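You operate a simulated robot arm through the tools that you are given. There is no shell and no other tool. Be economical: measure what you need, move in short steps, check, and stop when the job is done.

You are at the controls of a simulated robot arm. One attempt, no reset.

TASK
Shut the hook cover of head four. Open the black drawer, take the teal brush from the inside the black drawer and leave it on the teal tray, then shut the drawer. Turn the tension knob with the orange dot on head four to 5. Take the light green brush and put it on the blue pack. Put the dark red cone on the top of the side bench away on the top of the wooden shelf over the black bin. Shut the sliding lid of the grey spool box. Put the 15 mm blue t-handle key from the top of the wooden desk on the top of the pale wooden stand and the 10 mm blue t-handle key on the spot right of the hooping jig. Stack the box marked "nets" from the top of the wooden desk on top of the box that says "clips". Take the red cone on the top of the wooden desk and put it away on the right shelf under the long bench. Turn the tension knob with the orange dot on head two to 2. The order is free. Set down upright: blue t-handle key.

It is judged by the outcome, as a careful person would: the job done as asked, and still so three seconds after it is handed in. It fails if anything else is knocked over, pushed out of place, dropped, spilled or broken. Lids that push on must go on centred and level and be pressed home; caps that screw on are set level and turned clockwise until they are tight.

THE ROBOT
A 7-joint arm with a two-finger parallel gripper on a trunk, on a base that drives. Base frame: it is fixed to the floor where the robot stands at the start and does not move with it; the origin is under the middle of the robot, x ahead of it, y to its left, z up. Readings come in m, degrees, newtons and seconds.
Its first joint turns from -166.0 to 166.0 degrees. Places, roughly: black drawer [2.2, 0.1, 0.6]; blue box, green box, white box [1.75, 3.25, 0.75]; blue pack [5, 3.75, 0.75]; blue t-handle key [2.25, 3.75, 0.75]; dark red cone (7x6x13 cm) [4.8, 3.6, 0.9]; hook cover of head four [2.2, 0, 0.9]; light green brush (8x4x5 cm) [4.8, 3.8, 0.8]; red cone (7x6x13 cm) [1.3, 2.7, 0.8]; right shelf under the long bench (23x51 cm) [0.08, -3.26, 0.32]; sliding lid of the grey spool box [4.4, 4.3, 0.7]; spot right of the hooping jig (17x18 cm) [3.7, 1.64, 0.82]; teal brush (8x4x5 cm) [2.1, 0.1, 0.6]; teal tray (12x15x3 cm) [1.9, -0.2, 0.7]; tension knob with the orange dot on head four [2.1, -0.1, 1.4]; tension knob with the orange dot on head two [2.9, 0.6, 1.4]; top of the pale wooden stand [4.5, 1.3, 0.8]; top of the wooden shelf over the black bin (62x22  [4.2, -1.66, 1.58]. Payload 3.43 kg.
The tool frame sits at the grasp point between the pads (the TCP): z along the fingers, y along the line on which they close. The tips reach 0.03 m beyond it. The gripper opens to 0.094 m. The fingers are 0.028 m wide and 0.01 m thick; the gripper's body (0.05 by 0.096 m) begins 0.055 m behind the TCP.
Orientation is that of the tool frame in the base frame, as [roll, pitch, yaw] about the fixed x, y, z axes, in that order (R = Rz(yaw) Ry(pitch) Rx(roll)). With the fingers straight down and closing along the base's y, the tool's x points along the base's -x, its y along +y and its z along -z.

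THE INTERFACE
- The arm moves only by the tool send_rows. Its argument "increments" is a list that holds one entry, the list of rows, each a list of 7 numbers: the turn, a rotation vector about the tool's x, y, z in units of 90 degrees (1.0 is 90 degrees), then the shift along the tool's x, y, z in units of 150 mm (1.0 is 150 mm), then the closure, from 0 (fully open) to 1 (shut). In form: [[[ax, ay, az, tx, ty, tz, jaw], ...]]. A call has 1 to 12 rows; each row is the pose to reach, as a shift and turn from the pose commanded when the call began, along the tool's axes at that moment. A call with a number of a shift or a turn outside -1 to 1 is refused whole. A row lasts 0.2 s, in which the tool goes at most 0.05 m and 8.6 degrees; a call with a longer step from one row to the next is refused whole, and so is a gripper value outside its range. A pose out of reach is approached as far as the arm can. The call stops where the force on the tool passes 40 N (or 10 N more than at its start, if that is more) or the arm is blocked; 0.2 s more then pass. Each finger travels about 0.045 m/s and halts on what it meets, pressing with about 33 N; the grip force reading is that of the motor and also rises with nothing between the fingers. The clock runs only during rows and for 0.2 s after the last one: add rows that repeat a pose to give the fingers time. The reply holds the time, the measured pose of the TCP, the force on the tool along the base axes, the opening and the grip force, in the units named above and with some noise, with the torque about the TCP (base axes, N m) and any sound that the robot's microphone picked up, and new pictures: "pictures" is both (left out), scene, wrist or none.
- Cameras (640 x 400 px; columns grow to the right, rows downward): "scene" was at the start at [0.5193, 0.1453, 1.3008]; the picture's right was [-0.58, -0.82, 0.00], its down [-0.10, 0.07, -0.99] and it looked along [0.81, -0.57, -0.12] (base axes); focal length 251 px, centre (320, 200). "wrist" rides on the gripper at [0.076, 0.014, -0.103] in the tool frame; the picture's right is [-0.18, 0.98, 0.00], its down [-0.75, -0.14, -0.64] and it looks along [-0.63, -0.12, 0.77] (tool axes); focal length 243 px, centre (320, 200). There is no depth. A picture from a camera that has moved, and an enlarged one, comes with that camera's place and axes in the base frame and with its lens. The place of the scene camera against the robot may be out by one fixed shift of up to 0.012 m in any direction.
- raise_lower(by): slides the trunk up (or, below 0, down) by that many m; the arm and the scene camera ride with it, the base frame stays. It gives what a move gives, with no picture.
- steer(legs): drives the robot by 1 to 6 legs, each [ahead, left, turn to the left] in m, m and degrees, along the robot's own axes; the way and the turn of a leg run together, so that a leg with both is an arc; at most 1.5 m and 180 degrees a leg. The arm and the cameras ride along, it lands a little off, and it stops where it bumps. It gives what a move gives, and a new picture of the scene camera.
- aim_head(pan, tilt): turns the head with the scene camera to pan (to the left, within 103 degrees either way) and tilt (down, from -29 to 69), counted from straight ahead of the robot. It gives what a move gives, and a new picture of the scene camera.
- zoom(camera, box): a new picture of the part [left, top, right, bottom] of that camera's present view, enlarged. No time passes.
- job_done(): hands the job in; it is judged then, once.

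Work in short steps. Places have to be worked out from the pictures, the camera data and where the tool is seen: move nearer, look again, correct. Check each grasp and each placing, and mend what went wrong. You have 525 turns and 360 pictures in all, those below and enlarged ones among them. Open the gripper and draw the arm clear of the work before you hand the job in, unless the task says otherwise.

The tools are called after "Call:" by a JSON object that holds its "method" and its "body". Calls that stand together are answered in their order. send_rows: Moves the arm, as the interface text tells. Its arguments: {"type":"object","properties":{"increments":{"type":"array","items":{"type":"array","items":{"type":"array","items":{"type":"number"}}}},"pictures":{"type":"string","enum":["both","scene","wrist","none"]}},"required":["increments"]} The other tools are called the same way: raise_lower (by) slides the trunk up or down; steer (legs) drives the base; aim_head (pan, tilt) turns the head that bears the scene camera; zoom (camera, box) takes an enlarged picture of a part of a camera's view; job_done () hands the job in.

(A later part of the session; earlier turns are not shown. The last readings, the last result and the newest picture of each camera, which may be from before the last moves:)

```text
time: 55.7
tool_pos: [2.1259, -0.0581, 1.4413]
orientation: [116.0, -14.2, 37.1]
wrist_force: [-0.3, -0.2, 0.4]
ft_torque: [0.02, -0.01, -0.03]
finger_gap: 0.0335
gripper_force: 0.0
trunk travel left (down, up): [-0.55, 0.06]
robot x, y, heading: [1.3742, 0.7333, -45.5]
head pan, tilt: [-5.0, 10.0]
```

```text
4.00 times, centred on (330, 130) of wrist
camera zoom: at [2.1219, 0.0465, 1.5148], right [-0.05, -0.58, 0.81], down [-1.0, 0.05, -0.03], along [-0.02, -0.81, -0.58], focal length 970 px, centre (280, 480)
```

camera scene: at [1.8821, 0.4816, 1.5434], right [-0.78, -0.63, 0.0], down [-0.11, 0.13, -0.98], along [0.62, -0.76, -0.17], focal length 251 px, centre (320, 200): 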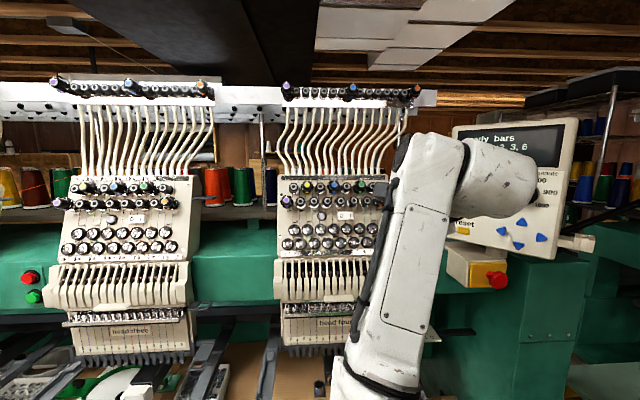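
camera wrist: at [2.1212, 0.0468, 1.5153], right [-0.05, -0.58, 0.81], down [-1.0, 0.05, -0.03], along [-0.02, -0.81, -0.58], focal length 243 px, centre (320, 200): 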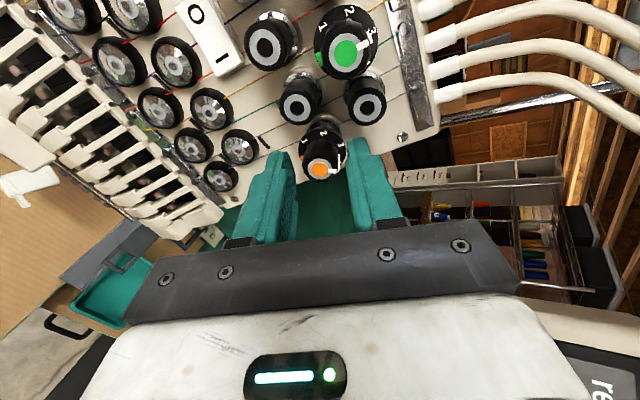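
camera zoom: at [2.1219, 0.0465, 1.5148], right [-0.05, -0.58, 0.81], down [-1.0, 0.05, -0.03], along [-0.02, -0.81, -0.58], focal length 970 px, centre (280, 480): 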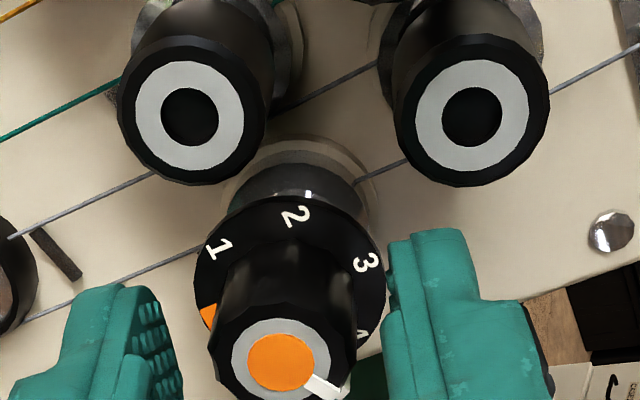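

Third stroke.

Call:
{"method": "send_rows", "body": {"increments": [[[0, 0, 0, 0, 0, 0, 0.85], [0, 0, 0, 0, 0, 0, 0.85], [0, 0, 0.07, 0, 0, 0, 0.85], [0, 0, 0.14, 0, 0, 0, 0.85], [0, 0, 0.21, 0, 0, 0, 0.85], [0, 0, 0.28, 0, 0, 0, 0.85], [0, 0, 0.35, 0, 0, 0, 0.85], [0, 0, 0.35, 0, 0, 0, 0.85]]], "pictures": "none"}}

Call:
{"method": "send_rows", "body": {"increments": [[[0, 0, 0, 0, 0, 0, 0.64], [0, 0, 0, 0, 0, 0, 0.64], [0, 0, -0.09, 0, 0, 0, 0.64], [0, 0, -0.18, 0, 0, 0, 0.64], [0, 0, -0.27, 0, 0, 0, 0.64], [0, 0, -0.35, 0, 0, 0, 0.64], [0, 0, -0.35, 0, 0, 0, 0.64]]], "pictures": "none"}}

Call:
{"method": "zoom", "body": {"camera": "wrist", "box": [250, 80, 410, 180]}}

```text
time: 57.5
tool_pos: [2.1244, -0.0577, 1.4413]
orientation: [124.4, -41.7, 19.3]
wrist_force: [10.5, -16.6, 11.0]
ft_torque: [-0.82, -0.83, 0.04]
finger_gap: 0.0219
gripper_force: 44.9
trunk travel left (down, up): [-0.55, 0.06]
robot x, y, heading: [1.3718, 0.7296, -45.7]
head pan, tilt: [-5.0, 10.0]
```

```text
time: 59.1
tool_pos: [2.1247, -0.0578, 1.4392]
orientation: [115.9, -14.0, 37.1]
wrist_force: [-0.7, 0.3, -0.4]
ft_torque: [0.01, 0.02, -0.01]
finger_gap: 0.0337
gripper_force: 0.0
trunk travel left (down, up): [-0.55, 0.06]
robot x, y, heading: [1.3693, 0.7348, -46.2]
head pan, tilt: [-5.0, 10.0]
```

```text
4.00 times, centred on (330, 130) of wrist
camera zoom: at [2.1216, 0.0468, 1.5144], right [-0.05, -0.58, 0.81], down [-1.0, 0.05, -0.03], along [-0.02, -0.81, -0.58], focal length 970 px, centre (280, 480)
```

zoom: 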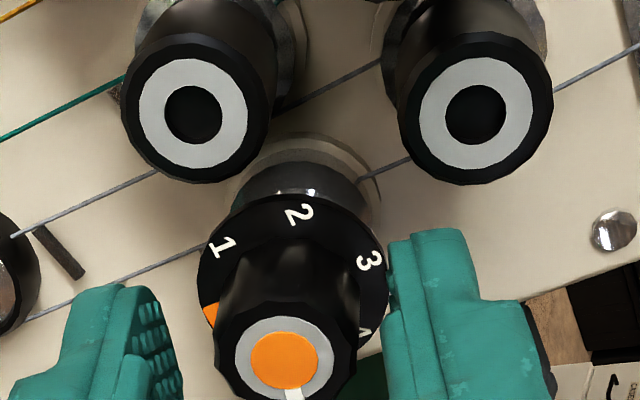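

Back off 8 cm to read the pointer clearly.

Call:
{"method": "send_rows", "body": {"increments": [[[0, 0, 0, 0, 0, -0.2, 0.64], [0, 0, 0, 0, 0, -0.4, 0.64], [0, 0, -0.08, 0, 0, -0.6, 0.64], [0, 0, -0.178, 0, 0, -0.6, 0.64], [0, 0, -0.178, 0, 0, -0.6, 0.64]]], "pictures": "none"}}

Call:
{"method": "zoom", "body": {"camera": "wrist", "box": [260, 60, 420, 160]}}

Call:
{"method": "aim_head", "body": {"pan": 5, "tilt": 10}}

```text
refused: row 4 steps farther than a row can; nothing moved
```

```text
4.00 times, centred on (340, 110) of wrist
camera zoom: at [2.1216, 0.0468, 1.5144], right [-0.05, -0.58, 0.81], down [-1.0, 0.05, -0.03], along [-0.02, -0.81, -0.58], focal length 970 px, centre (240, 560)
```

zoom: 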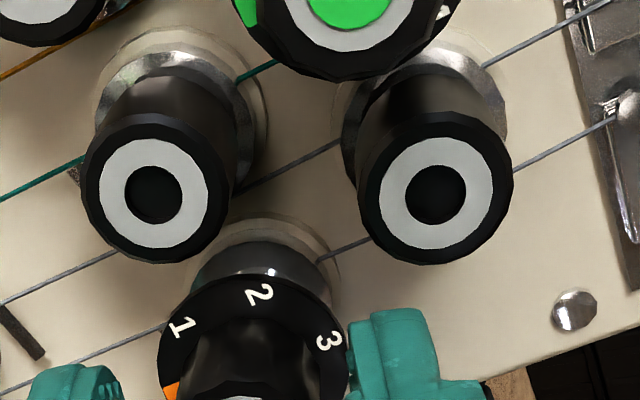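

```text
time: 59.8
tool_pos: [2.1249, -0.0589, 1.4401]
orientation: [115.9, -14.1, 37.0]
wrist_force: [-0.7, -0.2, 0.0]
ft_torque: [0.01, 0.0, -0.01]
finger_gap: 0.0341
gripper_force: 0.0
trunk travel left (down, up): [-0.55, 0.06]
robot x, y, heading: [1.3757, 0.732, -45.5]
head pan, tilt: [5.0, 10.0]
camera scene: at [1.8938, 0.4928, 1.5434], right [-0.65, -0.76, 0.0], down [-0.13, 0.11, -0.98], along [0.74, -0.64, -0.17], focal length 251 px, centre (320, 200)
```

scene: 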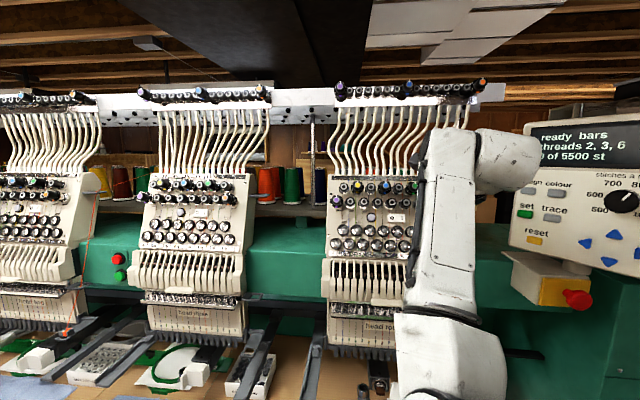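

Call:
{"method": "send_rows", "body": {"increments": [[[0, 0, 0, 0, 0, -0.2, 0.64], [0, 0, 0, 0, 0, -0.4, 0.64], [0, 0, 0, 0, 0, -0.6, 0.64], [0, 0, 0, 0, 0, -0.6, 0.64]]], "pictures": "none"}}

Call:
{"method": "zoom", "body": {"camera": "wrist", "box": [260, 60, 388, 140]}}

```text
time: 60.8
tool_pos: [2.0664, 0.0009, 1.4788]
orientation: [115.9, -14.0, 37.1]
wrist_force: [0.6, 0.0, 0.3]
ft_torque: [0.0, -0.03, 0.01]
finger_gap: 0.0337
gripper_force: 0.0
trunk travel left (down, up): [-0.55, 0.06]
robot x, y, heading: [1.3676, 0.7321, -45.8]
head pan, tilt: [5.0, 10.0]
```

```text
5.00 times, centred on (324, 100) of wrist
camera zoom: at [2.0634, 0.1047, 1.5529], right [-0.06, -0.58, 0.81], down [-1.0, 0.05, -0.04], along [-0.02, -0.81, -0.58], focal length 1213 px, centre (300, 700)
```

zoom: 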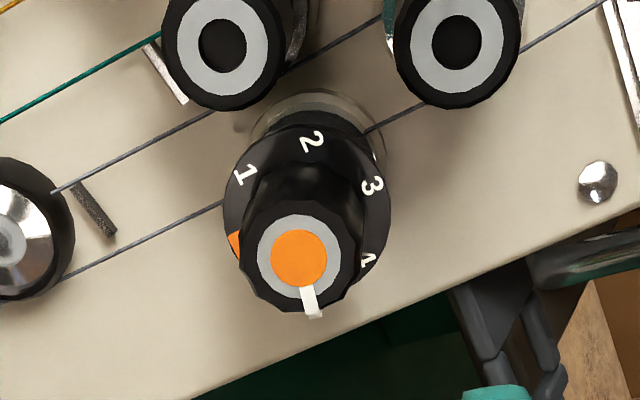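

Computed pointer angle ≈102°, 5 is at 120°. One more stroke of 18°.

Call:
{"method": "send_rows", "body": {"increments": [[[0, 0, 0, 0, 0, 0.2, 0.64], [0, 0, 0, 0, 0, 0.4, 0.64], [0, 0, 0, 0, 0, 0.6, 0.64], [0, 0, 0, 0, 0, 0.6, 0.64], [0, 0, 0, 0, 0, 0.6, 0.85], [0, 0, 0, 0, 0, 0.6, 0.85], [0, 0, 0, 0, 0, 0.6, 0.85], [0, 0, 0.07, 0, 0, 0.6, 0.85], [0, 0, 0.14, 0, 0, 0.6, 0.85], [0, 0, 0.2, 0, 0, 0.6, 0.85], [0, 0, 0.2, 0, 0, 0.6, 0.85]]], "pictures": "none"}}

Call:
{"method": "send_rows", "body": {"increments": [[[0, 0, 0, 0, 0, 0, 0.64], [0, 0, 0, 0, 0, 0, 0.64], [0, 0, 0, 0, 0, -0.1, 0.64], [0, 0, 0, 0, 0, -0.3, 0.64], [0, 0, 0, 0, 0, -0.6, 0.64], [0, 0, -0.09, 0, 0, -0.6, 0.64], [0, 0, -0.18, 0, 0, -0.6, 0.64], [0, 0, -0.2, 0, 0, -0.6, 0.64]]], "pictures": "none"}}

Call:
{"method": "zoom", "body": {"camera": "wrist", "box": [260, 60, 388, 140]}}

```text
time: 63.2
tool_pos: [2.1246, -0.0588, 1.4415]
orientation: [119.3, -30.4, 28.0]
wrist_force: [0.2, -3.2, -1.5]
ft_torque: [-0.51, -0.59, 0.36]
finger_gap: 0.0222
gripper_force: 45.1
trunk travel left (down, up): [-0.55, 0.06]
robot x, y, heading: [1.3735, 0.7312, -45.8]
head pan, tilt: [5.0, 10.0]
```

```text
time: 65.0
tool_pos: [2.0681, -0.0005, 1.479]
orientation: [115.8, -14.2, 37.1]
wrist_force: [0.4, -1.1, -0.4]
ft_torque: [0.02, 0.0, -0.02]
finger_gap: 0.0337
gripper_force: 0.1
trunk travel left (down, up): [-0.55, 0.06]
robot x, y, heading: [1.3721, 0.7316, -45.7]
head pan, tilt: [5.0, 10.0]
```

```text
5.00 times, centred on (324, 100) of wrist
camera zoom: at [2.0652, 0.105, 1.5531], right [-0.05, -0.58, 0.81], down [-1.0, 0.05, -0.03], along [-0.02, -0.81, -0.58], focal length 1213 px, centre (300, 700)
```

zoom: 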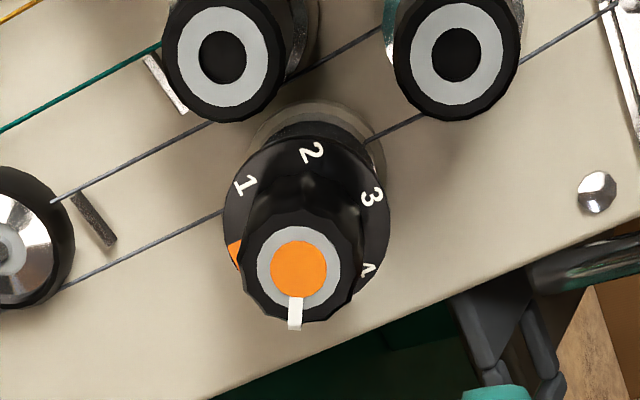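

Pointer at 120° = 5. Now head two with the same posture: retreat further, then drive left along the machine.

Call:
{"method": "send_rows", "body": {"increments": [[[0, 0, 0, 0, 0, -0.3, 0.64], [0, 0, 0, 0, 0, -0.6, 0.64], [0, 0, -0.09, 0, 0, -0.6, 0.64], [0, 0, -0.178, 0, 0, -0.6, 0.64], [0, 0, -0.178, 0, 0, -0.6, 0.64]]], "pictures": "none"}}

Call:
{"method": "steer", "body": {"legs": [[0, 1.0, 0]]}}

Call:
{"method": "zoom", "body": {"camera": "wrist", "box": [160, 0, 480, 200]}}

```text
time: 66.2
tool_pos: [2.0101, 0.0589, 1.5168]
orientation: [115.1, 0.4, 43.9]
wrist_force: [-0.9, -0.3, -0.3]
ft_torque: [0.0, 0.02, -0.03]
finger_gap: 0.0341
gripper_force: 0.1
trunk travel left (down, up): [-0.55, 0.06]
robot x, y, heading: [1.3734, 0.7297, -45.4]
head pan, tilt: [5.0, 10.0]
```

```text
time: 71.4
tool_pos: [2.7307, 0.7552, 1.5175]
orientation: [115.0, 0.3, 43.7]
wrist_force: [-0.6, 0.6, 1.2]
ft_torque: [0.0, 0.0, 0.01]
finger_gap: 0.0337
gripper_force: 0.1
trunk travel left (down, up): [-0.55, 0.06]
robot x, y, heading: [2.0987, 1.4302, -46.3]
head pan, tilt: [5.0, 10.0]
camera scene: at [2.6185, 1.19, 1.5435], right [-0.66, -0.75, 0.0], down [-0.13, 0.11, -0.98], along [0.74, -0.65, -0.17], focal length 251 px, centre (320, 200)
```

scene: 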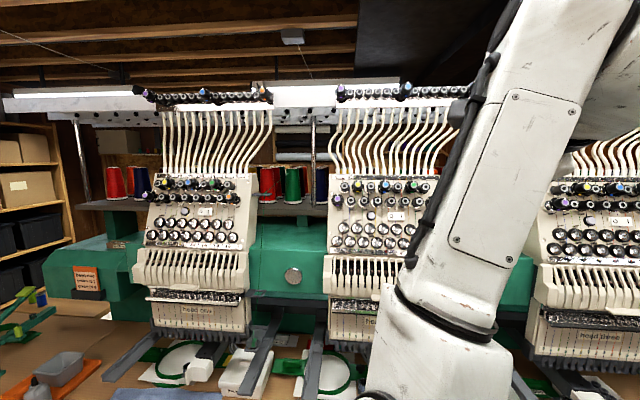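

```text
2.00 times, centred on (320, 100) of wrist
camera zoom: at [2.7288, 0.8717, 1.5725], right [0.16, -0.42, 0.89], down [-0.99, -0.05, 0.15], along [-0.01, -0.9, -0.43], focal length 485 px, centre (320, 400)
```

zoom: 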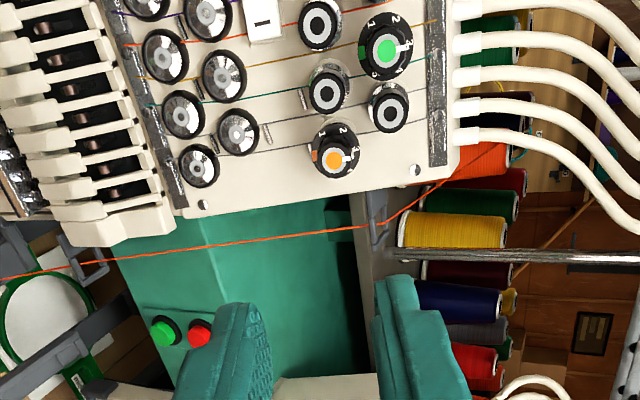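

The red/green buttons to its right confirm this is head two; a loose orange thread hangs on the right of it. Zoom on the knob.

Call:
{"method": "zoom", "body": {"camera": "wrist", "box": [280, 40, 408, 120]}}

Call:
{"method": "zoom", "body": {"camera": "scene", "box": [320, 160, 480, 360]}}

```text
5.00 times, centred on (344, 80) of wrist
camera zoom: at [2.7288, 0.8717, 1.5725], right [0.16, -0.42, 0.89], down [-0.99, -0.05, 0.15], along [-0.01, -0.9, -0.43], focal length 1213 px, centre (200, 800)
```

zoom: 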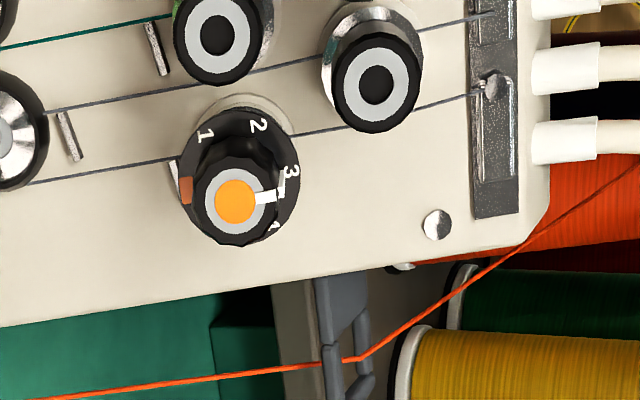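

```text
2.00 times, centred on (400, 260) of scene
camera zoom: at [2.6185, 1.19, 1.5435], right [-0.66, -0.75, 0.0], down [-0.13, 0.11, -0.98], along [0.74, -0.65, -0.17], focal length 501 px, centre (160, 80)
```

zoom: 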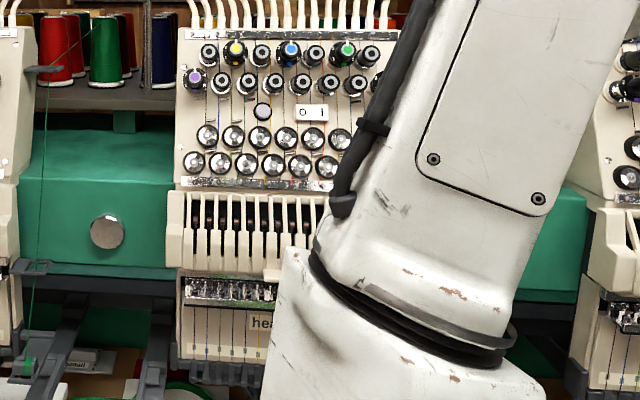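

Pointer is at 3; I need −60° (to 2). Move in to 9 cm with roll +44° for counter-clockwise strokes.

Call:
{"method": "send_rows", "body": {"increments": [[[0, 0, 0.09, 0.01, 0.02, 0.15, 0.64], [0, 0, 0.18, 0.02, 0.04, 0.3, 0.64], [0, 0, 0.27, 0.03, 0.05, 0.45, 0.64], [0, 0, 0.36, 0.03, 0.05, 0.6, 0.64], [0, 0, 0.45, 0.03, 0.05, 0.7, 0.64], [0, 0, 0.49, 0.03, 0.05, 0.7, 0.64], [0, 0, 0.49, 0.03, 0.05, 0.7, 0.64]]], "pictures": "wrist"}}

Call:
{"method": "zoom", "body": {"camera": "wrist", "box": [240, 50, 400, 150]}}

```text
time: 73.0
tool_pos: [2.8038, 0.6874, 1.4786]
orientation: [123.0, -38.8, 21.4]
wrist_force: [0.1, -0.9, 0.6]
ft_torque: [-0.02, 0.03, 0.0]
finger_gap: 0.0337
gripper_force: 0.1
trunk travel left (down, up): [-0.55, 0.06]
robot x, y, heading: [2.0982, 1.4321, -46.3]
head pan, tilt: [5.0, 10.0]
camera wrist: at [2.7915, 0.7671, 1.5803], right [-0.42, -0.74, 0.53], down [-0.91, 0.31, -0.29], along [0.05, -0.6, -0.8], focal length 243 px, centre (320, 200)
```

wrist: 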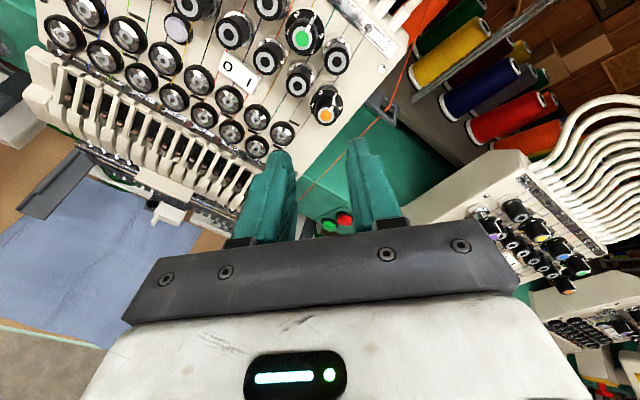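

```text
4.00 times, centred on (320, 100) of wrist
camera zoom: at [2.7915, 0.7671, 1.5803], right [-0.42, -0.74, 0.53], down [-0.91, 0.31, -0.29], along [0.05, -0.6, -0.8], focal length 970 px, centre (320, 600)
```

zoom: 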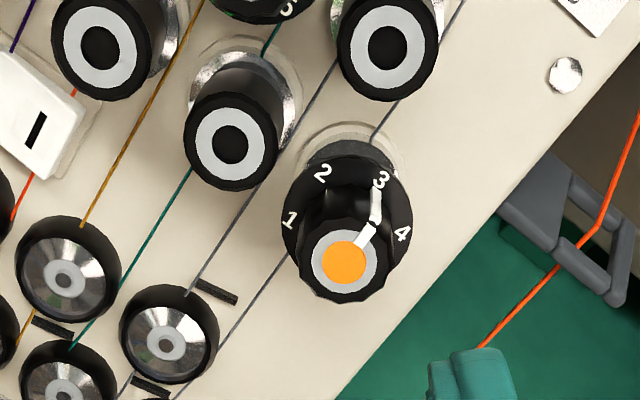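

Knob two at ≈(2.866,0.617,1.437). Approach, close, and turn 30° counter-clockwise.

Call:
{"method": "send_rows", "body": {"increments": [[[0, 0, 0, 0, 0.03, 0.2, 0.64], [0, 0, 0, 0, 0.03, 0.4, 0.64], [0, 0, 0, 0, 0.03, 0.544, 0.64], [0, 0, 0, 0, 0.03, 0.544, 0.64], [0, 0, 0, 0, 0.03, 0.544, 0.85], [0, 0, 0, 0, 0.03, 0.544, 0.85], [0, 0, 0, 0, 0.03, 0.544, 0.85]]], "pictures": "wrist"}}

```text
time: 74.6
tool_pos: [2.8535, 0.6331, 1.4482]
orientation: [123.0, -38.7, 21.4]
wrist_force: [0.4, 0.8, -1.3]
ft_torque: [-0.02, 0.0, 0.0]
finger_gap: 0.0141
gripper_force: 0.1
trunk travel left (down, up): [-0.55, 0.06]
robot x, y, heading: [2.1015, 1.4307, -46.3]
head pan, tilt: [5.0, 10.0]
camera wrist: at [2.8407, 0.7114, 1.548], right [-0.42, -0.74, 0.53], down [-0.91, 0.31, -0.29], along [0.05, -0.6, -0.8], focal length 243 px, centre (320, 200)
```

wrist: 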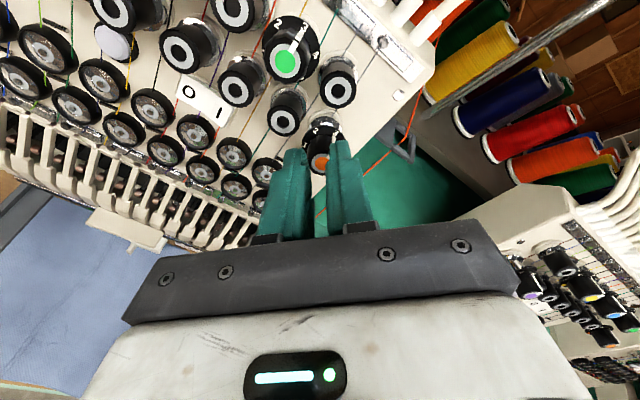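

It closed just in front of the cap. Open, advance 8 mm, close again.

Call:
{"method": "send_rows", "body": {"increments": [[[0, 0, 0, 0, 0, 0, 0.64], [0, 0, 0, 0, 0, 0, 0.64], [0, 0, 0, 0, 0, 0, 0.64], [0, 0, 0, 0, 0, 0.055, 0.64], [0, 0, 0, 0, 0, 0.055, 0.64], [0, 0, 0, 0, 0, 0.055, 0.85], [0, 0, 0, 0, 0, 0.055, 0.85], [0, 0, 0, 0, 0, 0.055, 0.85]]], "pictures": "none"}}

Call:
{"method": "zoom", "body": {"camera": "wrist", "box": [240, 80, 400, 180]}}

```text
time: 76.4
tool_pos: [2.856, 0.6268, 1.4446]
orientation: [122.9, -38.9, 21.4]
wrist_force: [2.5, -6.1, 6.3]
ft_torque: [-0.38, -0.22, -0.13]
finger_gap: 0.0219
gripper_force: 44.6
trunk travel left (down, up): [-0.55, 0.06]
robot x, y, heading: [2.0991, 1.4314, -46.2]
head pan, tilt: [5.0, 10.0]
```

```text
4.00 times, centred on (320, 130) of wrist
camera zoom: at [2.8448, 0.7053, 1.545], right [-0.42, -0.74, 0.53], down [-0.91, 0.31, -0.29], along [0.05, -0.6, -0.8], focal length 970 px, centre (320, 480)
```

zoom: 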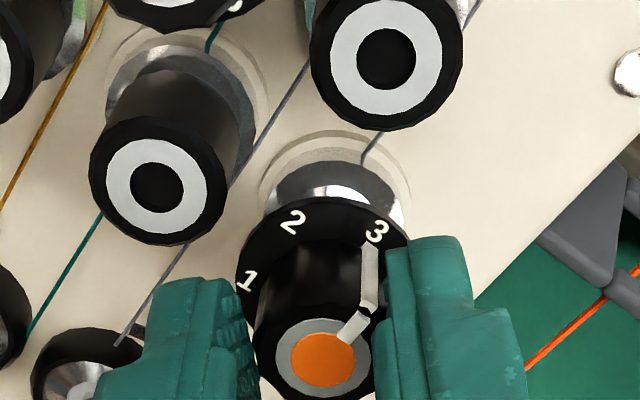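

Gripped. Turn −30°, release, back +30°.

Call:
{"method": "send_rows", "body": {"increments": [[[0, 0, -0.07, 0, 0, 0, 0.85], [0, 0, -0.14, 0, 0, 0, 0.85], [0, 0, -0.21, 0, 0, 0, 0.85], [0, 0, -0.28, 0, 0, 0, 0.85], [0, 0, -0.333, 0, 0, 0, 0.85], [0, 0, -0.333, 0, 0, 0, 0.85]]], "pictures": "none"}}

Call:
{"method": "send_rows", "body": {"increments": [[[0, 0, 0, 0, 0, 0, 0.64], [0, 0, 0, 0, 0, 0, 0.64], [0, 0, 0.09, 0, 0, 0, 0.64], [0, 0, 0.18, 0, 0, 0, 0.64], [0, 0, 0.27, 0, 0, 0, 0.64], [0, 0, 0.333, 0, 0, 0, 0.64], [0, 0, 0.333, 0, 0, 0, 0.64]]], "pictures": "none"}}

Call:
{"method": "zoom", "body": {"camera": "wrist", "box": [240, 80, 400, 180]}}

```text
time: 77.8
tool_pos: [2.8573, 0.6266, 1.4425]
orientation: [116.0, -12.4, 37.6]
wrist_force: [-13.0, 14.5, -4.8]
ft_torque: [0.03, 0.44, -0.92]
finger_gap: 0.0217
gripper_force: 44.8
trunk travel left (down, up): [-0.55, 0.06]
robot x, y, heading: [2.0981, 1.4344, -46.0]
head pan, tilt: [5.0, 10.0]
```

```text
time: 79.4
tool_pos: [2.8584, 0.6248, 1.4434]
orientation: [123.0, -38.9, 21.3]
wrist_force: [0.1, 0.6, 0.1]
ft_torque: [-0.02, -0.02, 0.0]
finger_gap: 0.0339
gripper_force: 0.0
trunk travel left (down, up): [-0.55, 0.06]
robot x, y, heading: [2.0998, 1.4307, -46.4]
head pan, tilt: [5.0, 10.0]
```

```text
4.00 times, centred on (320, 130) of wrist
camera zoom: at [2.8461, 0.7045, 1.5437], right [-0.42, -0.74, 0.53], down [-0.91, 0.31, -0.29], along [0.05, -0.6, -0.8], focal length 970 px, centre (320, 480)
```

zoom: 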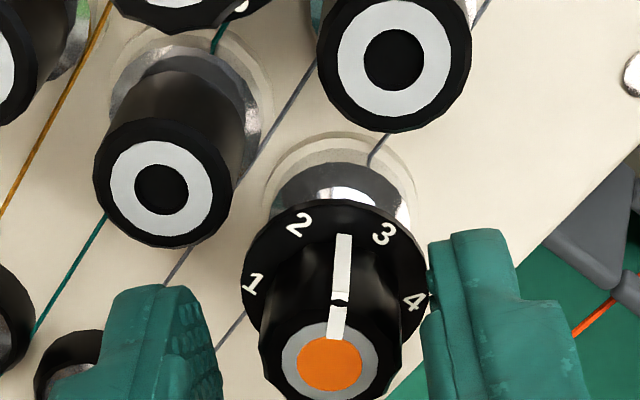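

Pointer halfway between 3 and 2. Second stroke of 30°, then back off to read.

Call:
{"method": "send_rows", "body": {"increments": [[[0, 0, 0, 0, 0, 0, 0.85], [0, 0, 0, 0, 0, 0, 0.85], [0, 0, -0.07, 0, 0, 0, 0.85], [0, 0, -0.14, 0, 0, 0, 0.85], [0, 0, -0.21, 0, 0, 0, 0.85], [0, 0, -0.28, 0, 0, 0, 0.85], [0, 0, -0.333, 0, 0, 0, 0.85], [0, 0, -0.333, 0, 0, 0, 0.85]]], "pictures": "none"}}

Call:
{"method": "send_rows", "body": {"increments": [[[0, 0, 0, 0, 0, 0, 0.64], [0, 0, 0, 0, 0, 0, 0.64], [0, 0, 0, 0, 0, -0.1, 0.64], [0, 0, 0, 0, 0, -0.3, 0.64], [0, 0, 0, 0, 0, -0.55, 0.64], [0, 0, 0, 0, 0, -0.55, 0.64]]], "pictures": "none"}}

Call:
{"method": "zoom", "body": {"camera": "wrist", "box": [250, 60, 378, 140]}}

```text
time: 81.2
tool_pos: [2.8577, 0.6263, 1.4424]
orientation: [115.9, -12.3, 37.5]
wrist_force: [-11.2, 11.4, -11.9]
ft_torque: [0.02, 0.44, -0.85]
finger_gap: 0.0219
gripper_force: 45.0
trunk travel left (down, up): [-0.55, 0.06]
robot x, y, heading: [2.1012, 1.4311, -46.0]
head pan, tilt: [5.0, 10.0]
```

```text
time: 82.6
tool_pos: [2.8051, 0.6802, 1.479]
orientation: [115.7, -12.3, 37.6]
wrist_force: [-0.2, 0.0, 0.1]
ft_torque: [-0.01, 0.01, -0.02]
finger_gap: 0.0337
gripper_force: 0.0
trunk travel left (down, up): [-0.55, 0.06]
robot x, y, heading: [2.1003, 1.4348, -46.2]
head pan, tilt: [5.0, 10.0]
```

```text
5.00 times, centred on (314, 100) of wrist
camera zoom: at [2.8028, 0.7867, 1.5509], right [-0.03, -0.56, 0.82], down [-1.0, 0.04, -0.01], along [-0.02, -0.82, -0.56], focal length 1213 px, centre (350, 700)
```

zoom: 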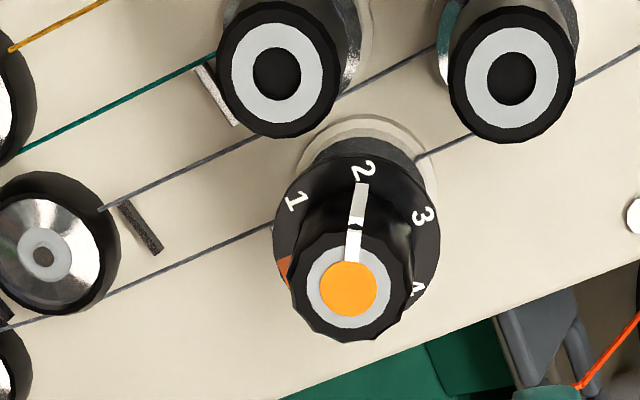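

Head two reads 2 (−60°). Now back off, return right to head four, and lower the trunk.

Call:
{"method": "steer", "body": {"legs": [[-0.3, 0, 0], [0, -0.95, 0]]}}

Call:
{"method": "raise_lower", "body": {"by": -0.4}}

Call:
{"method": "aim_head", "body": {"pan": -5, "tilt": 15}}

```text
time: 89.2
tool_pos: [1.9202, 0.2501, 1.4772]
orientation: [115.7, -12.4, 37.9]
wrist_force: [0.7, -0.1, -0.4]
ft_torque: [-0.02, -0.02, -0.01]
finger_gap: 0.0342
gripper_force: 0.0
trunk travel left (down, up): [-0.55, 0.06]
robot x, y, heading: [1.2094, 0.9991, -45.9]
head pan, tilt: [5.0, 10.0]
camera scene: at [1.7322, 0.7593, 1.5434], right [-0.66, -0.76, 0.0], down [-0.13, 0.11, -0.98], along [0.74, -0.65, -0.17], focal length 251 px, centre (320, 200)
```

scene: 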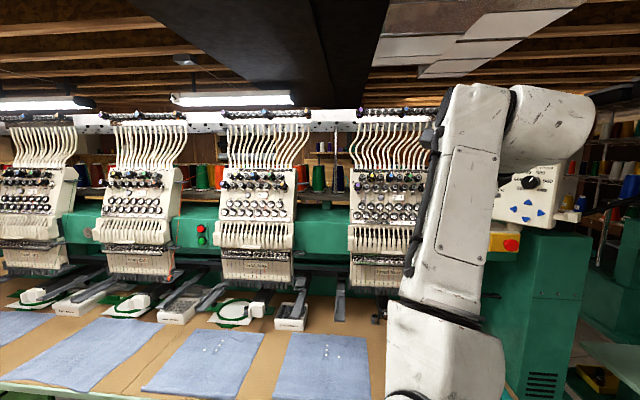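

```text
time: 93.0
tool_pos: [1.9207, 0.2498, 1.0783]
orientation: [115.6, -12.3, 37.8]
wrist_force: [-0.4, -0.2, 0.1]
ft_torque: [0.01, -0.02, -0.02]
finger_gap: 0.0339
gripper_force: 0.1
trunk travel left (down, up): [-0.15, 0.46]
robot x, y, heading: [1.212, 0.9989, -46.0]
head pan, tilt: [5.0, 10.0]
```

```text
time: 93.8
tool_pos: [1.9215, 0.2506, 1.0776]
orientation: [115.7, -12.4, 37.7]
wrist_force: [0.3, 0.3, -0.4]
ft_torque: [0.0, -0.01, 0.03]
finger_gap: 0.0338
gripper_force: 0.1
trunk travel left (down, up): [-0.15, 0.46]
robot x, y, heading: [1.2139, 0.9979, -45.9]
head pan, tilt: [-5.0, 15.0]
camera scene: at [1.7207, 0.7477, 1.1353], right [-0.78, -0.63, 0.0], down [-0.16, 0.2, -0.97], along [0.61, -0.75, -0.26], focal length 251 px, centre (320, 200)
```

scene: 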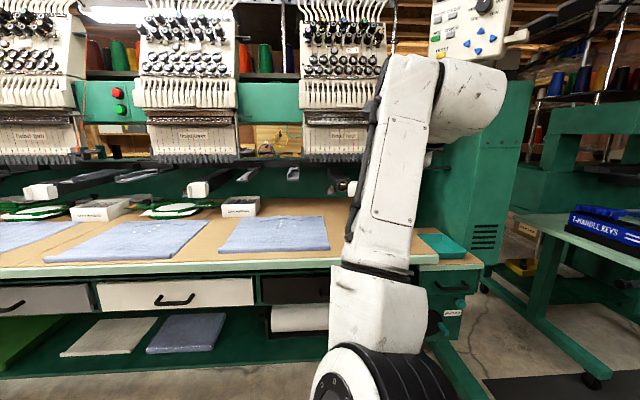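

Call:
{"method": "zoom", "body": {"camera": "scene", "box": [160, 140, 280, 215]}}

Call:
{"method": "send_rows", "body": {"increments": [[[0, 0, -0.09, 0.2, 0, 0, 0.64], [0, 0, -0.16, 0.4, 0, 0, 0.64], [0, 0, -0.16, 0.6, 0, 0, 0.64], [0, 0, -0.16, 0.6, 0, 0, 0.64]]], "pictures": "wrist"}}

```text
5.33 times, centred on (220, 178) of scene
camera zoom: at [1.7207, 0.7477, 1.1353], right [-0.78, -0.63, 0.0], down [-0.16, 0.2, -0.97], along [0.61, -0.75, -0.26], focal length 1337 px, centre (853, 320)
```

zoom: 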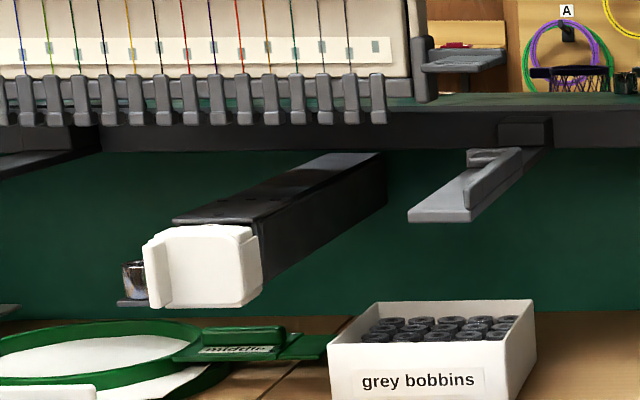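

```text
time: 94.8
tool_pos: [1.9898, 0.3031, 1.0988]
orientation: [115.0, 0.6, 44.0]
wrist_force: [0.1, -0.3, -0.2]
ft_torque: [-0.05, 0.01, -0.01]
finger_gap: 0.0338
gripper_force: 0.0
trunk travel left (down, up): [-0.15, 0.46]
robot x, y, heading: [1.2129, 1.0037, -45.6]
head pan, tilt: [-5.0, 15.0]
camera wrist: at [1.9863, 0.4195, 1.1537], right [0.16, -0.42, 0.89], down [-0.99, -0.06, 0.15], along [-0.01, -0.91, -0.42], focal length 243 px, centre (320, 200)
```

wrist: 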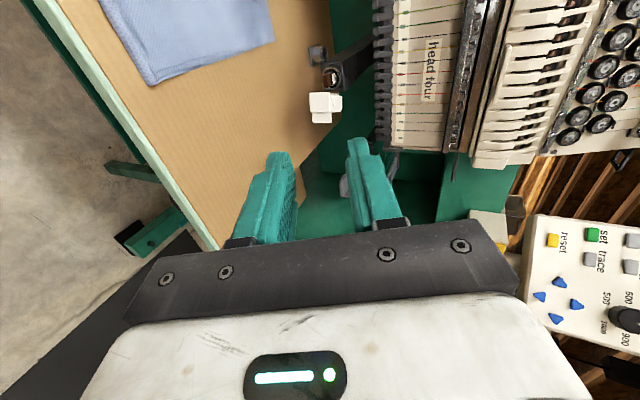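

Closed covers (head three) cap the arm's front face with the tab on the left; hinge is at right. Zoom in on head four's open cover.

Call:
{"method": "zoom", "body": {"camera": "wrist", "box": [280, 20, 376, 140]}}

Call:
{"method": "zoom", "body": {"camera": "scene", "box": [310, 150, 374, 210]}}

```text
3.33 times, centred on (328, 80) of wrist
camera zoom: at [1.9863, 0.4195, 1.1537], right [0.16, -0.42, 0.89], down [-0.99, -0.06, 0.15], along [-0.01, -0.91, -0.42], focal length 809 px, centre (293, 600)
```

zoom: 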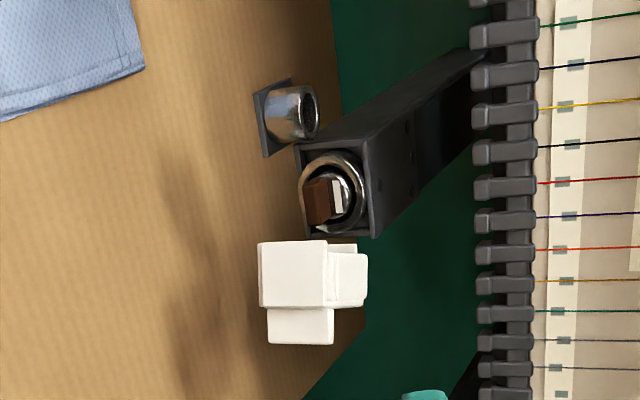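

```text
6.67 times, centred on (342, 180) of scene
camera zoom: at [1.7207, 0.7477, 1.1353], right [-0.78, -0.63, 0.0], down [-0.16, 0.2, -0.97], along [0.61, -0.75, -0.26], focal length 1671 px, centre (173, 333)
```

zoom: 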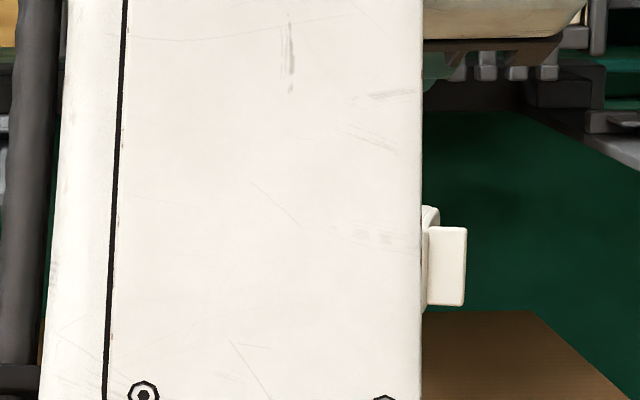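

The cover is swung ~90° open to the front with its tab on the right. I'll raise the trunk (so the elbow stays clear of the table), level the tool and lower it in front of the machine, fingers closed.

Call:
{"method": "raise_lower", "body": {"by": 0.25}}

Call:
{"method": "send_rows", "body": {"increments": [[[-0.09, 0, 0, -0.1, -0.2, 0.093, 1], [-0.18, 0, 0, -0.2, -0.4, 0.187, 1], [-0.278, 0, 0, -0.4, -0.6, 0.28, 1], [-0.278, 0, 0, -0.6, -0.8, 0.373, 1], [-0.278, 0, 0, -0.8, -1, 0.466, 1], [-0.278, 0, 0, -0.9, -1, 0.466, 1]]], "pictures": "none"}}

Call:
{"method": "send_rows", "body": {"increments": [[[0, 0, 0, 0, -0.3, 0, 1], [0, 0, 0, 0, -0.6, 0, 1], [0, 0, 0, 0, -0.9, 0, 1], [0, 0, 0, 0, -1, 0, 1]]], "pictures": "none"}}

Call:
{"method": "aim_head", "body": {"pan": -10, "tilt": 30}}

```text
time: 97.3
tool_pos: [1.9912, 0.3035, 1.3483]
orientation: [115.2, 0.7, 44.0]
wrist_force: [0.1, 0.4, 0.3]
ft_torque: [-0.02, -0.02, 0.0]
finger_gap: 0.0337
gripper_force: 0.0
trunk travel left (down, up): [-0.4, 0.21]
robot x, y, heading: [1.2153, 1.0016, -46.0]
head pan, tilt: [-5.0, 15.0]
```

```text
refused: row 3 steps farther than a row can; nothing moved
```

```text
time: 98.3
tool_pos: [1.9462, 0.3478, 1.2124]
orientation: [115.2, 0.7, 44.0]
wrist_force: [0.5, 0.2, -0.2]
ft_torque: [0.04, 0.01, 0.02]
finger_gap: 0.0001
gripper_force: 32.1
trunk travel left (down, up): [-0.4, 0.21]
robot x, y, heading: [1.216, 0.9945, -45.8]
head pan, tilt: [-5.0, 15.0]
```

```text
time: 99.1
tool_pos: [1.9454, 0.3481, 1.2131]
orientation: [115.1, 0.7, 44.0]
wrist_force: [-0.6, -1.2, -0.3]
ft_torque: [-0.02, -0.03, 0.0]
finger_gap: 0.0
gripper_force: 32.8
trunk travel left (down, up): [-0.4, 0.21]
robot x, y, heading: [1.2119, 0.996, -46.0]
head pan, tilt: [-10.0, 30.0]
camera scene: at [1.7125, 0.7453, 1.3612], right [-0.83, -0.56, 0.0], down [-0.28, 0.41, -0.87], along [0.49, -0.72, -0.5], focal length 251 px, centre (320, 200)
```

scene: 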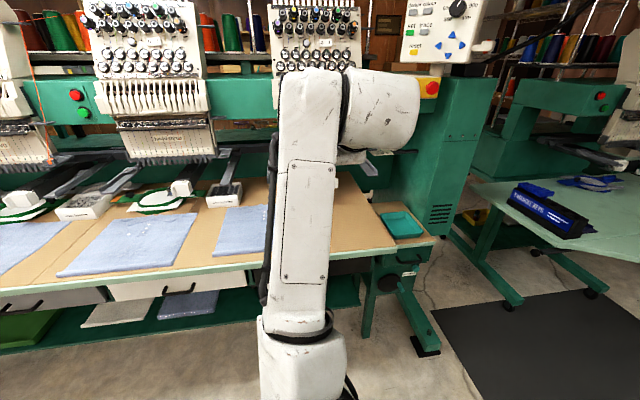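

Continue: level the tool, lower and shift right (within step limits).

Call:
{"method": "send_rows", "body": {"increments": [[[-0.09, 0, 0, -0.1, -0.2, 0.093, 1], [-0.18, 0, 0, -0.2, -0.4, 0.187, 1], [-0.27, 0, 0, -0.3, -0.6, 0.28, 1], [-0.278, 0, 0, -0.4, -0.8, 0.373, 1], [-0.278, 0, 0, -0.5, -0.95, 0.44, 1], [-0.278, 0, 0, -0.5, -0.95, 0.44, 1]]], "pictures": "none"}}

Call:
{"method": "send_rows", "body": {"increments": [[[0, 0, 0, -0.15, -0.2, -0.1, 1], [0, 0, 0, -0.3, -0.4, -0.2, 1], [0, 0, 0, -0.4, -0.6, -0.3, 1], [0, 0, 0, -0.48, -0.7, -0.3, 1], [0, 0, 0, -0.48, -0.7, -0.3, 1]]], "pictures": "both"}}

```text
time: 100.5
tool_pos: [1.889, 0.2942, 1.0562]
orientation: [89.9, 0.6, 43.9]
wrist_force: [-0.4, 0.4, -1.0]
ft_torque: [0.01, 0.03, -0.01]
finger_gap: 0.0
gripper_force: 32.7
trunk travel left (down, up): [-0.4, 0.21]
robot x, y, heading: [1.2109, 0.9992, -45.8]
head pan, tilt: [-10.0, 30.0]
```

```text
time: 101.7
tool_pos: [1.807, 0.2755, 0.9529]
orientation: [90.1, 0.6, 44.1]
wrist_force: [0.4, -0.1, 0.8]
ft_torque: [0.02, 0.02, 0.01]
finger_gap: 0.0
gripper_force: 33.2
trunk travel left (down, up): [-0.4, 0.21]
robot x, y, heading: [1.2117, 0.9978, -46.1]
head pan, tilt: [-10.0, 30.0]
camera scene: at [1.7124, 0.7453, 1.3611], right [-0.83, -0.56, 0.0], down [-0.28, 0.41, -0.87], along [0.48, -0.72, -0.5], focal length 251 px, centre (320, 200)
camera wrist: at [1.7909, 0.4035, 0.9659], right [-0.12, -0.12, 0.98], down [-0.99, -0.06, -0.13], along [0.08, -0.99, -0.11], focal length 243 px, centre (320, 200)
```

scene: 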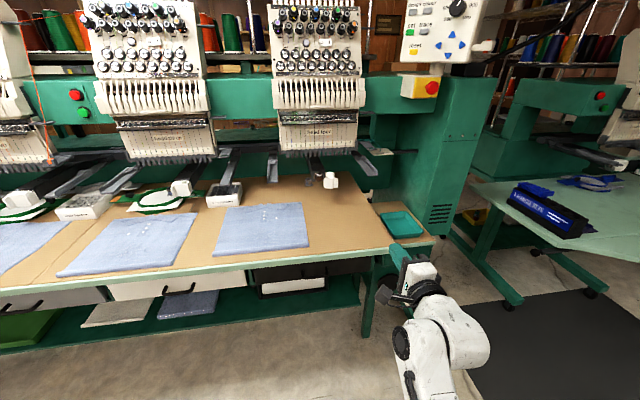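
wrist: 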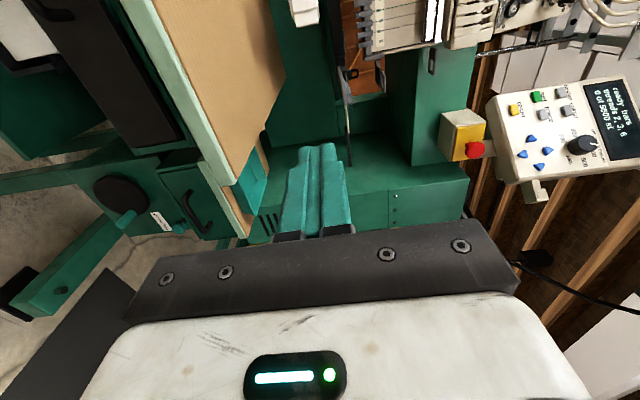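

The cover is now unobstructed; zoom in the scene camera to refine its place.

Call:
{"method": "zoom", "body": {"camera": "scene", "box": [296, 150, 376, 200]}}

```text
8.00 times, centred on (336, 175) of scene
camera zoom: at [1.7124, 0.7453, 1.3611], right [-0.83, -0.56, 0.0], down [-0.28, 0.41, -0.87], along [0.48, -0.72, -0.5], focal length 2005 px, centre (192, 400)
```

zoom: 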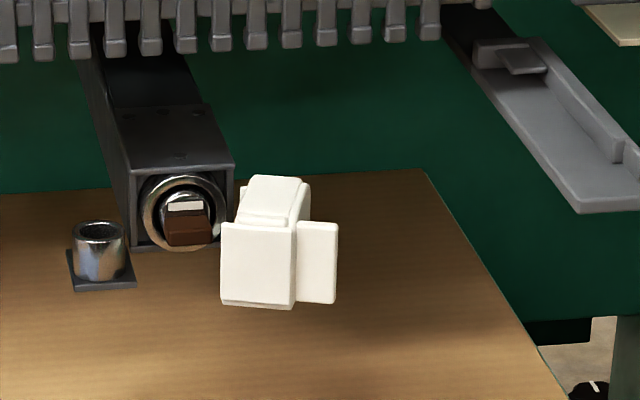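

Cover tab at about (2.138,0,0.934). Drive 0.27 m forward, then check.

Call:
{"method": "steer", "body": {"legs": [[0.27, 0, 0]]}}

```text
time: 103.6
tool_pos: [1.9947, 0.0792, 0.952]
orientation: [89.9, 0.6, 44.0]
wrist_force: [0.0, 0.1, 0.9]
ft_torque: [-0.01, -0.01, 0.0]
finger_gap: 0.0002
gripper_force: 33.2
trunk travel left (down, up): [-0.4, 0.21]
robot x, y, heading: [1.4059, 0.8023, -46.1]
head pan, tilt: [-10.0, 30.0]
camera scene: at [1.9014, 0.5484, 1.3612], right [-0.83, -0.56, 0.0], down [-0.28, 0.41, -0.87], along [0.48, -0.72, -0.5], focal length 251 px, centre (320, 200)
```

scene: 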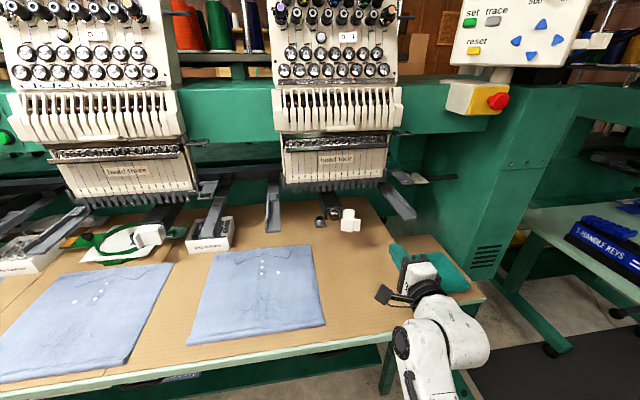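

Call:
{"method": "send_rows", "body": {"increments": [[[0, 0, 0, 0, -0.12, 0.2, 1], [0, 0, 0, 0, -0.12, 0.4, 1], [0, 0, 0, 0, -0.12, 0.6, 1], [0, 0, 0, 0, -0.12, 0.6, 1]]], "pictures": "wrist"}}

Call:
{"method": "zoom", "body": {"camera": "scene", "box": [290, 180, 450, 280]}}

```text
time: 104.6
tool_pos: [2.0573, 0.0132, 0.9337]
orientation: [90.1, 0.6, 43.9]
wrist_force: [-0.4, 0.4, -0.1]
ft_torque: [-0.01, 0.03, -0.01]
finger_gap: 0.0003
gripper_force: 32.9
trunk travel left (down, up): [-0.4, 0.21]
robot x, y, heading: [1.4055, 0.8032, -46.1]
head pan, tilt: [-10.0, 30.0]
camera wrist: at [2.042, 0.1404, 0.9468], right [-0.12, -0.12, 0.98], down [-0.99, -0.06, -0.13], along [0.08, -0.99, -0.11], focal length 243 px, centre (320, 200)
```

wrist: 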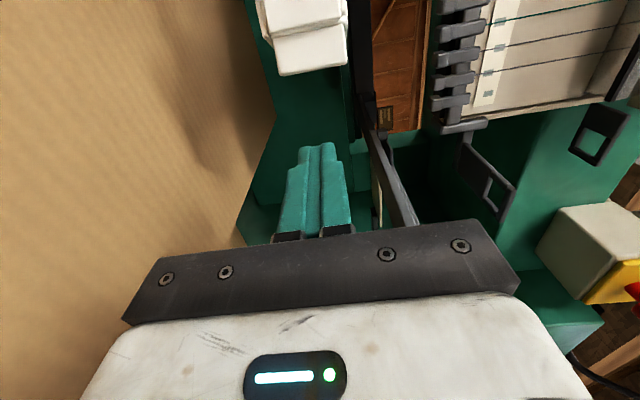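

```text
4.00 times, centred on (370, 230) of scene
camera zoom: at [1.9015, 0.5483, 1.3611], right [-0.83, -0.56, 0.0], down [-0.28, 0.41, -0.87], along [0.48, -0.72, -0.5], focal length 1002 px, centre (120, 80)
```

zoom: 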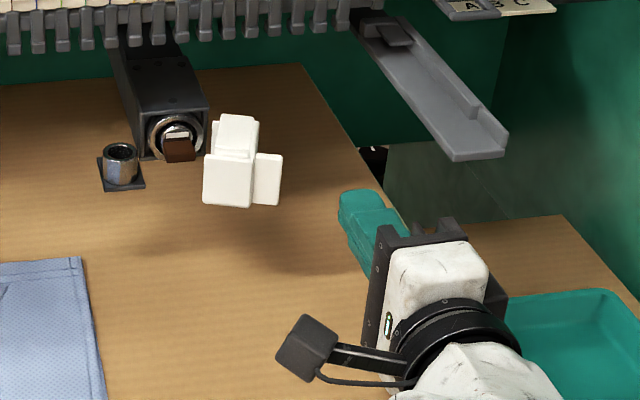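

Advance 4.5 cm beside the tab, then push left ~8 cm swinging the cover; check.

Call:
{"method": "send_rows", "body": {"increments": [[[0, 0, 0, 0, 0, 0.15, 1], [0, 0, 0, 0, 0, 0.3, 1], [0, 0, 0, 0.1, 0, 0.3, 1], [0, 0, 0, 0.2, 0, 0.3, 1], [0, 0, 0, 0.3, 0, 0.3, 1], [0, 0, 0, 0.4, 0, 0.3, 1], [0, 0, 0, 0.5, 0, 0.31, 1], [0, 0, 0, 0.6, 0, 0.33, 1], [0, 0, 0, 0.68, 0, 0.35, 1]]], "pictures": "wrist"}}

Call:
{"method": "zoom", "body": {"camera": "scene", "box": [290, 180, 450, 280]}}

```text
time: 106.6
tool_pos: [2.1659, 0.0475, 0.932]
orientation: [90.0, 0.6, 43.9]
wrist_force: [0.0, -0.2, -0.2]
ft_torque: [0.01, -0.01, 0.0]
finger_gap: 0.0
gripper_force: 32.9
trunk travel left (down, up): [-0.4, 0.21]
robot x, y, heading: [1.3988, 0.803, -46.0]
head pan, tilt: [-10.0, 30.0]
camera wrist: at [2.1514, 0.1743, 0.9467], right [-0.12, -0.12, 0.98], down [-0.99, -0.06, -0.13], along [0.08, -0.99, -0.11], focal length 243 px, centre (320, 200)
```

wrist: 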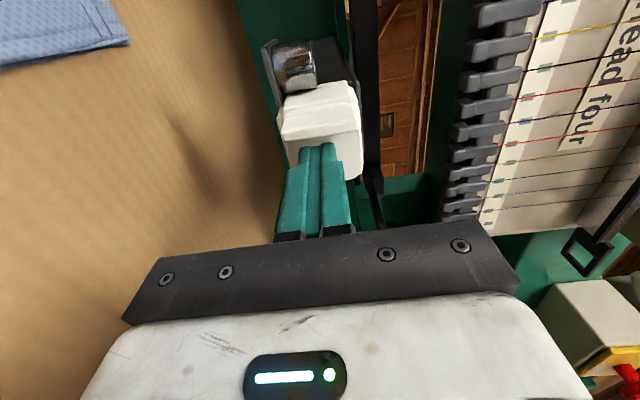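

```text
4.00 times, centred on (370, 230) of scene
camera zoom: at [1.9015, 0.5483, 1.3611], right [-0.83, -0.56, 0.0], down [-0.28, 0.41, -0.87], along [0.48, -0.72, -0.5], focal length 1002 px, centre (120, 80)
```

zoom: 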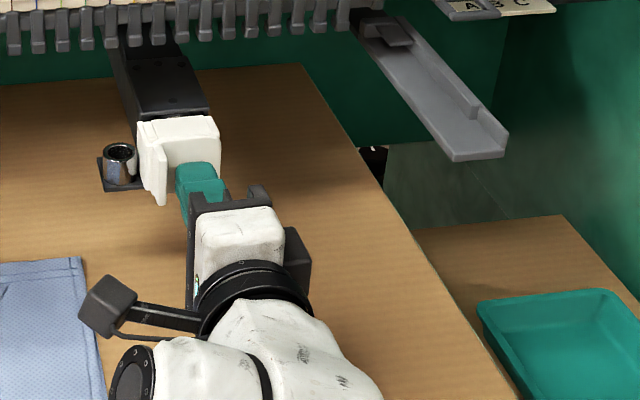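

Almost shut. Press forward on the plate until it seats.

Call:
{"method": "send_rows", "body": {"increments": [[[0, 0, 0, 0, 0, 0.05, 1], [0, 0, 0, 0, 0, 0.1, 1], [0, 0, 0, 0, 0, 0.15, 1], [0, 0, 0, 0, 0, 0.2, 1], [0, 0, 0, 0, 0, 0.25, 1], [0, 0, 0, 0, 0, 0.3, 1]]], "pictures": "wrist"}}

Call:
{"method": "zoom", "body": {"camera": "scene", "box": [290, 180, 450, 280]}}

```text
time: 107.1
tool_pos: [2.17, 0.044, 0.9336]
orientation: [90.0, 0.6, 43.9]
wrist_force: [-14.4, 17.2, 5.1]
ft_torque: [-0.03, -0.18, -0.27]
finger_gap: 0.0001
gripper_force: 32.9
trunk travel left (down, up): [-0.4, 0.21]
robot x, y, heading: [1.4013, 0.8047, -46.0]
head pan, tilt: [-10.0, 30.0]
stopped in row 2: the force on the tool passed its limit at 52 N (the readings are from after the stop); the commanded pose is now the measured one
camera wrist: at [2.1544, 0.1717, 0.9466], right [-0.12, -0.12, 0.98], down [-0.99, -0.06, -0.13], along [0.08, -0.99, -0.11], focal length 243 px, centre (320, 200)
```

wrist: 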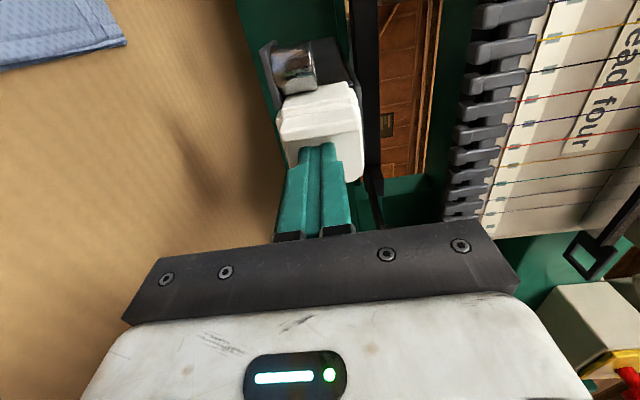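

```text
4.00 times, centred on (370, 230) of scene
camera zoom: at [1.9007, 0.5501, 1.3616], right [-0.83, -0.56, 0.0], down [-0.28, 0.41, -0.87], along [0.48, -0.72, -0.5], focal length 1002 px, centre (120, 80)
```

zoom: 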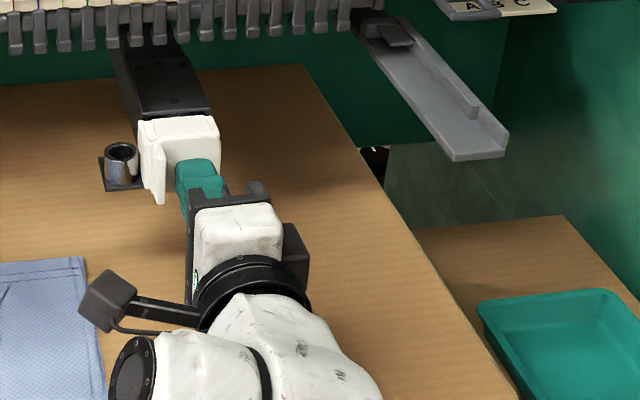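

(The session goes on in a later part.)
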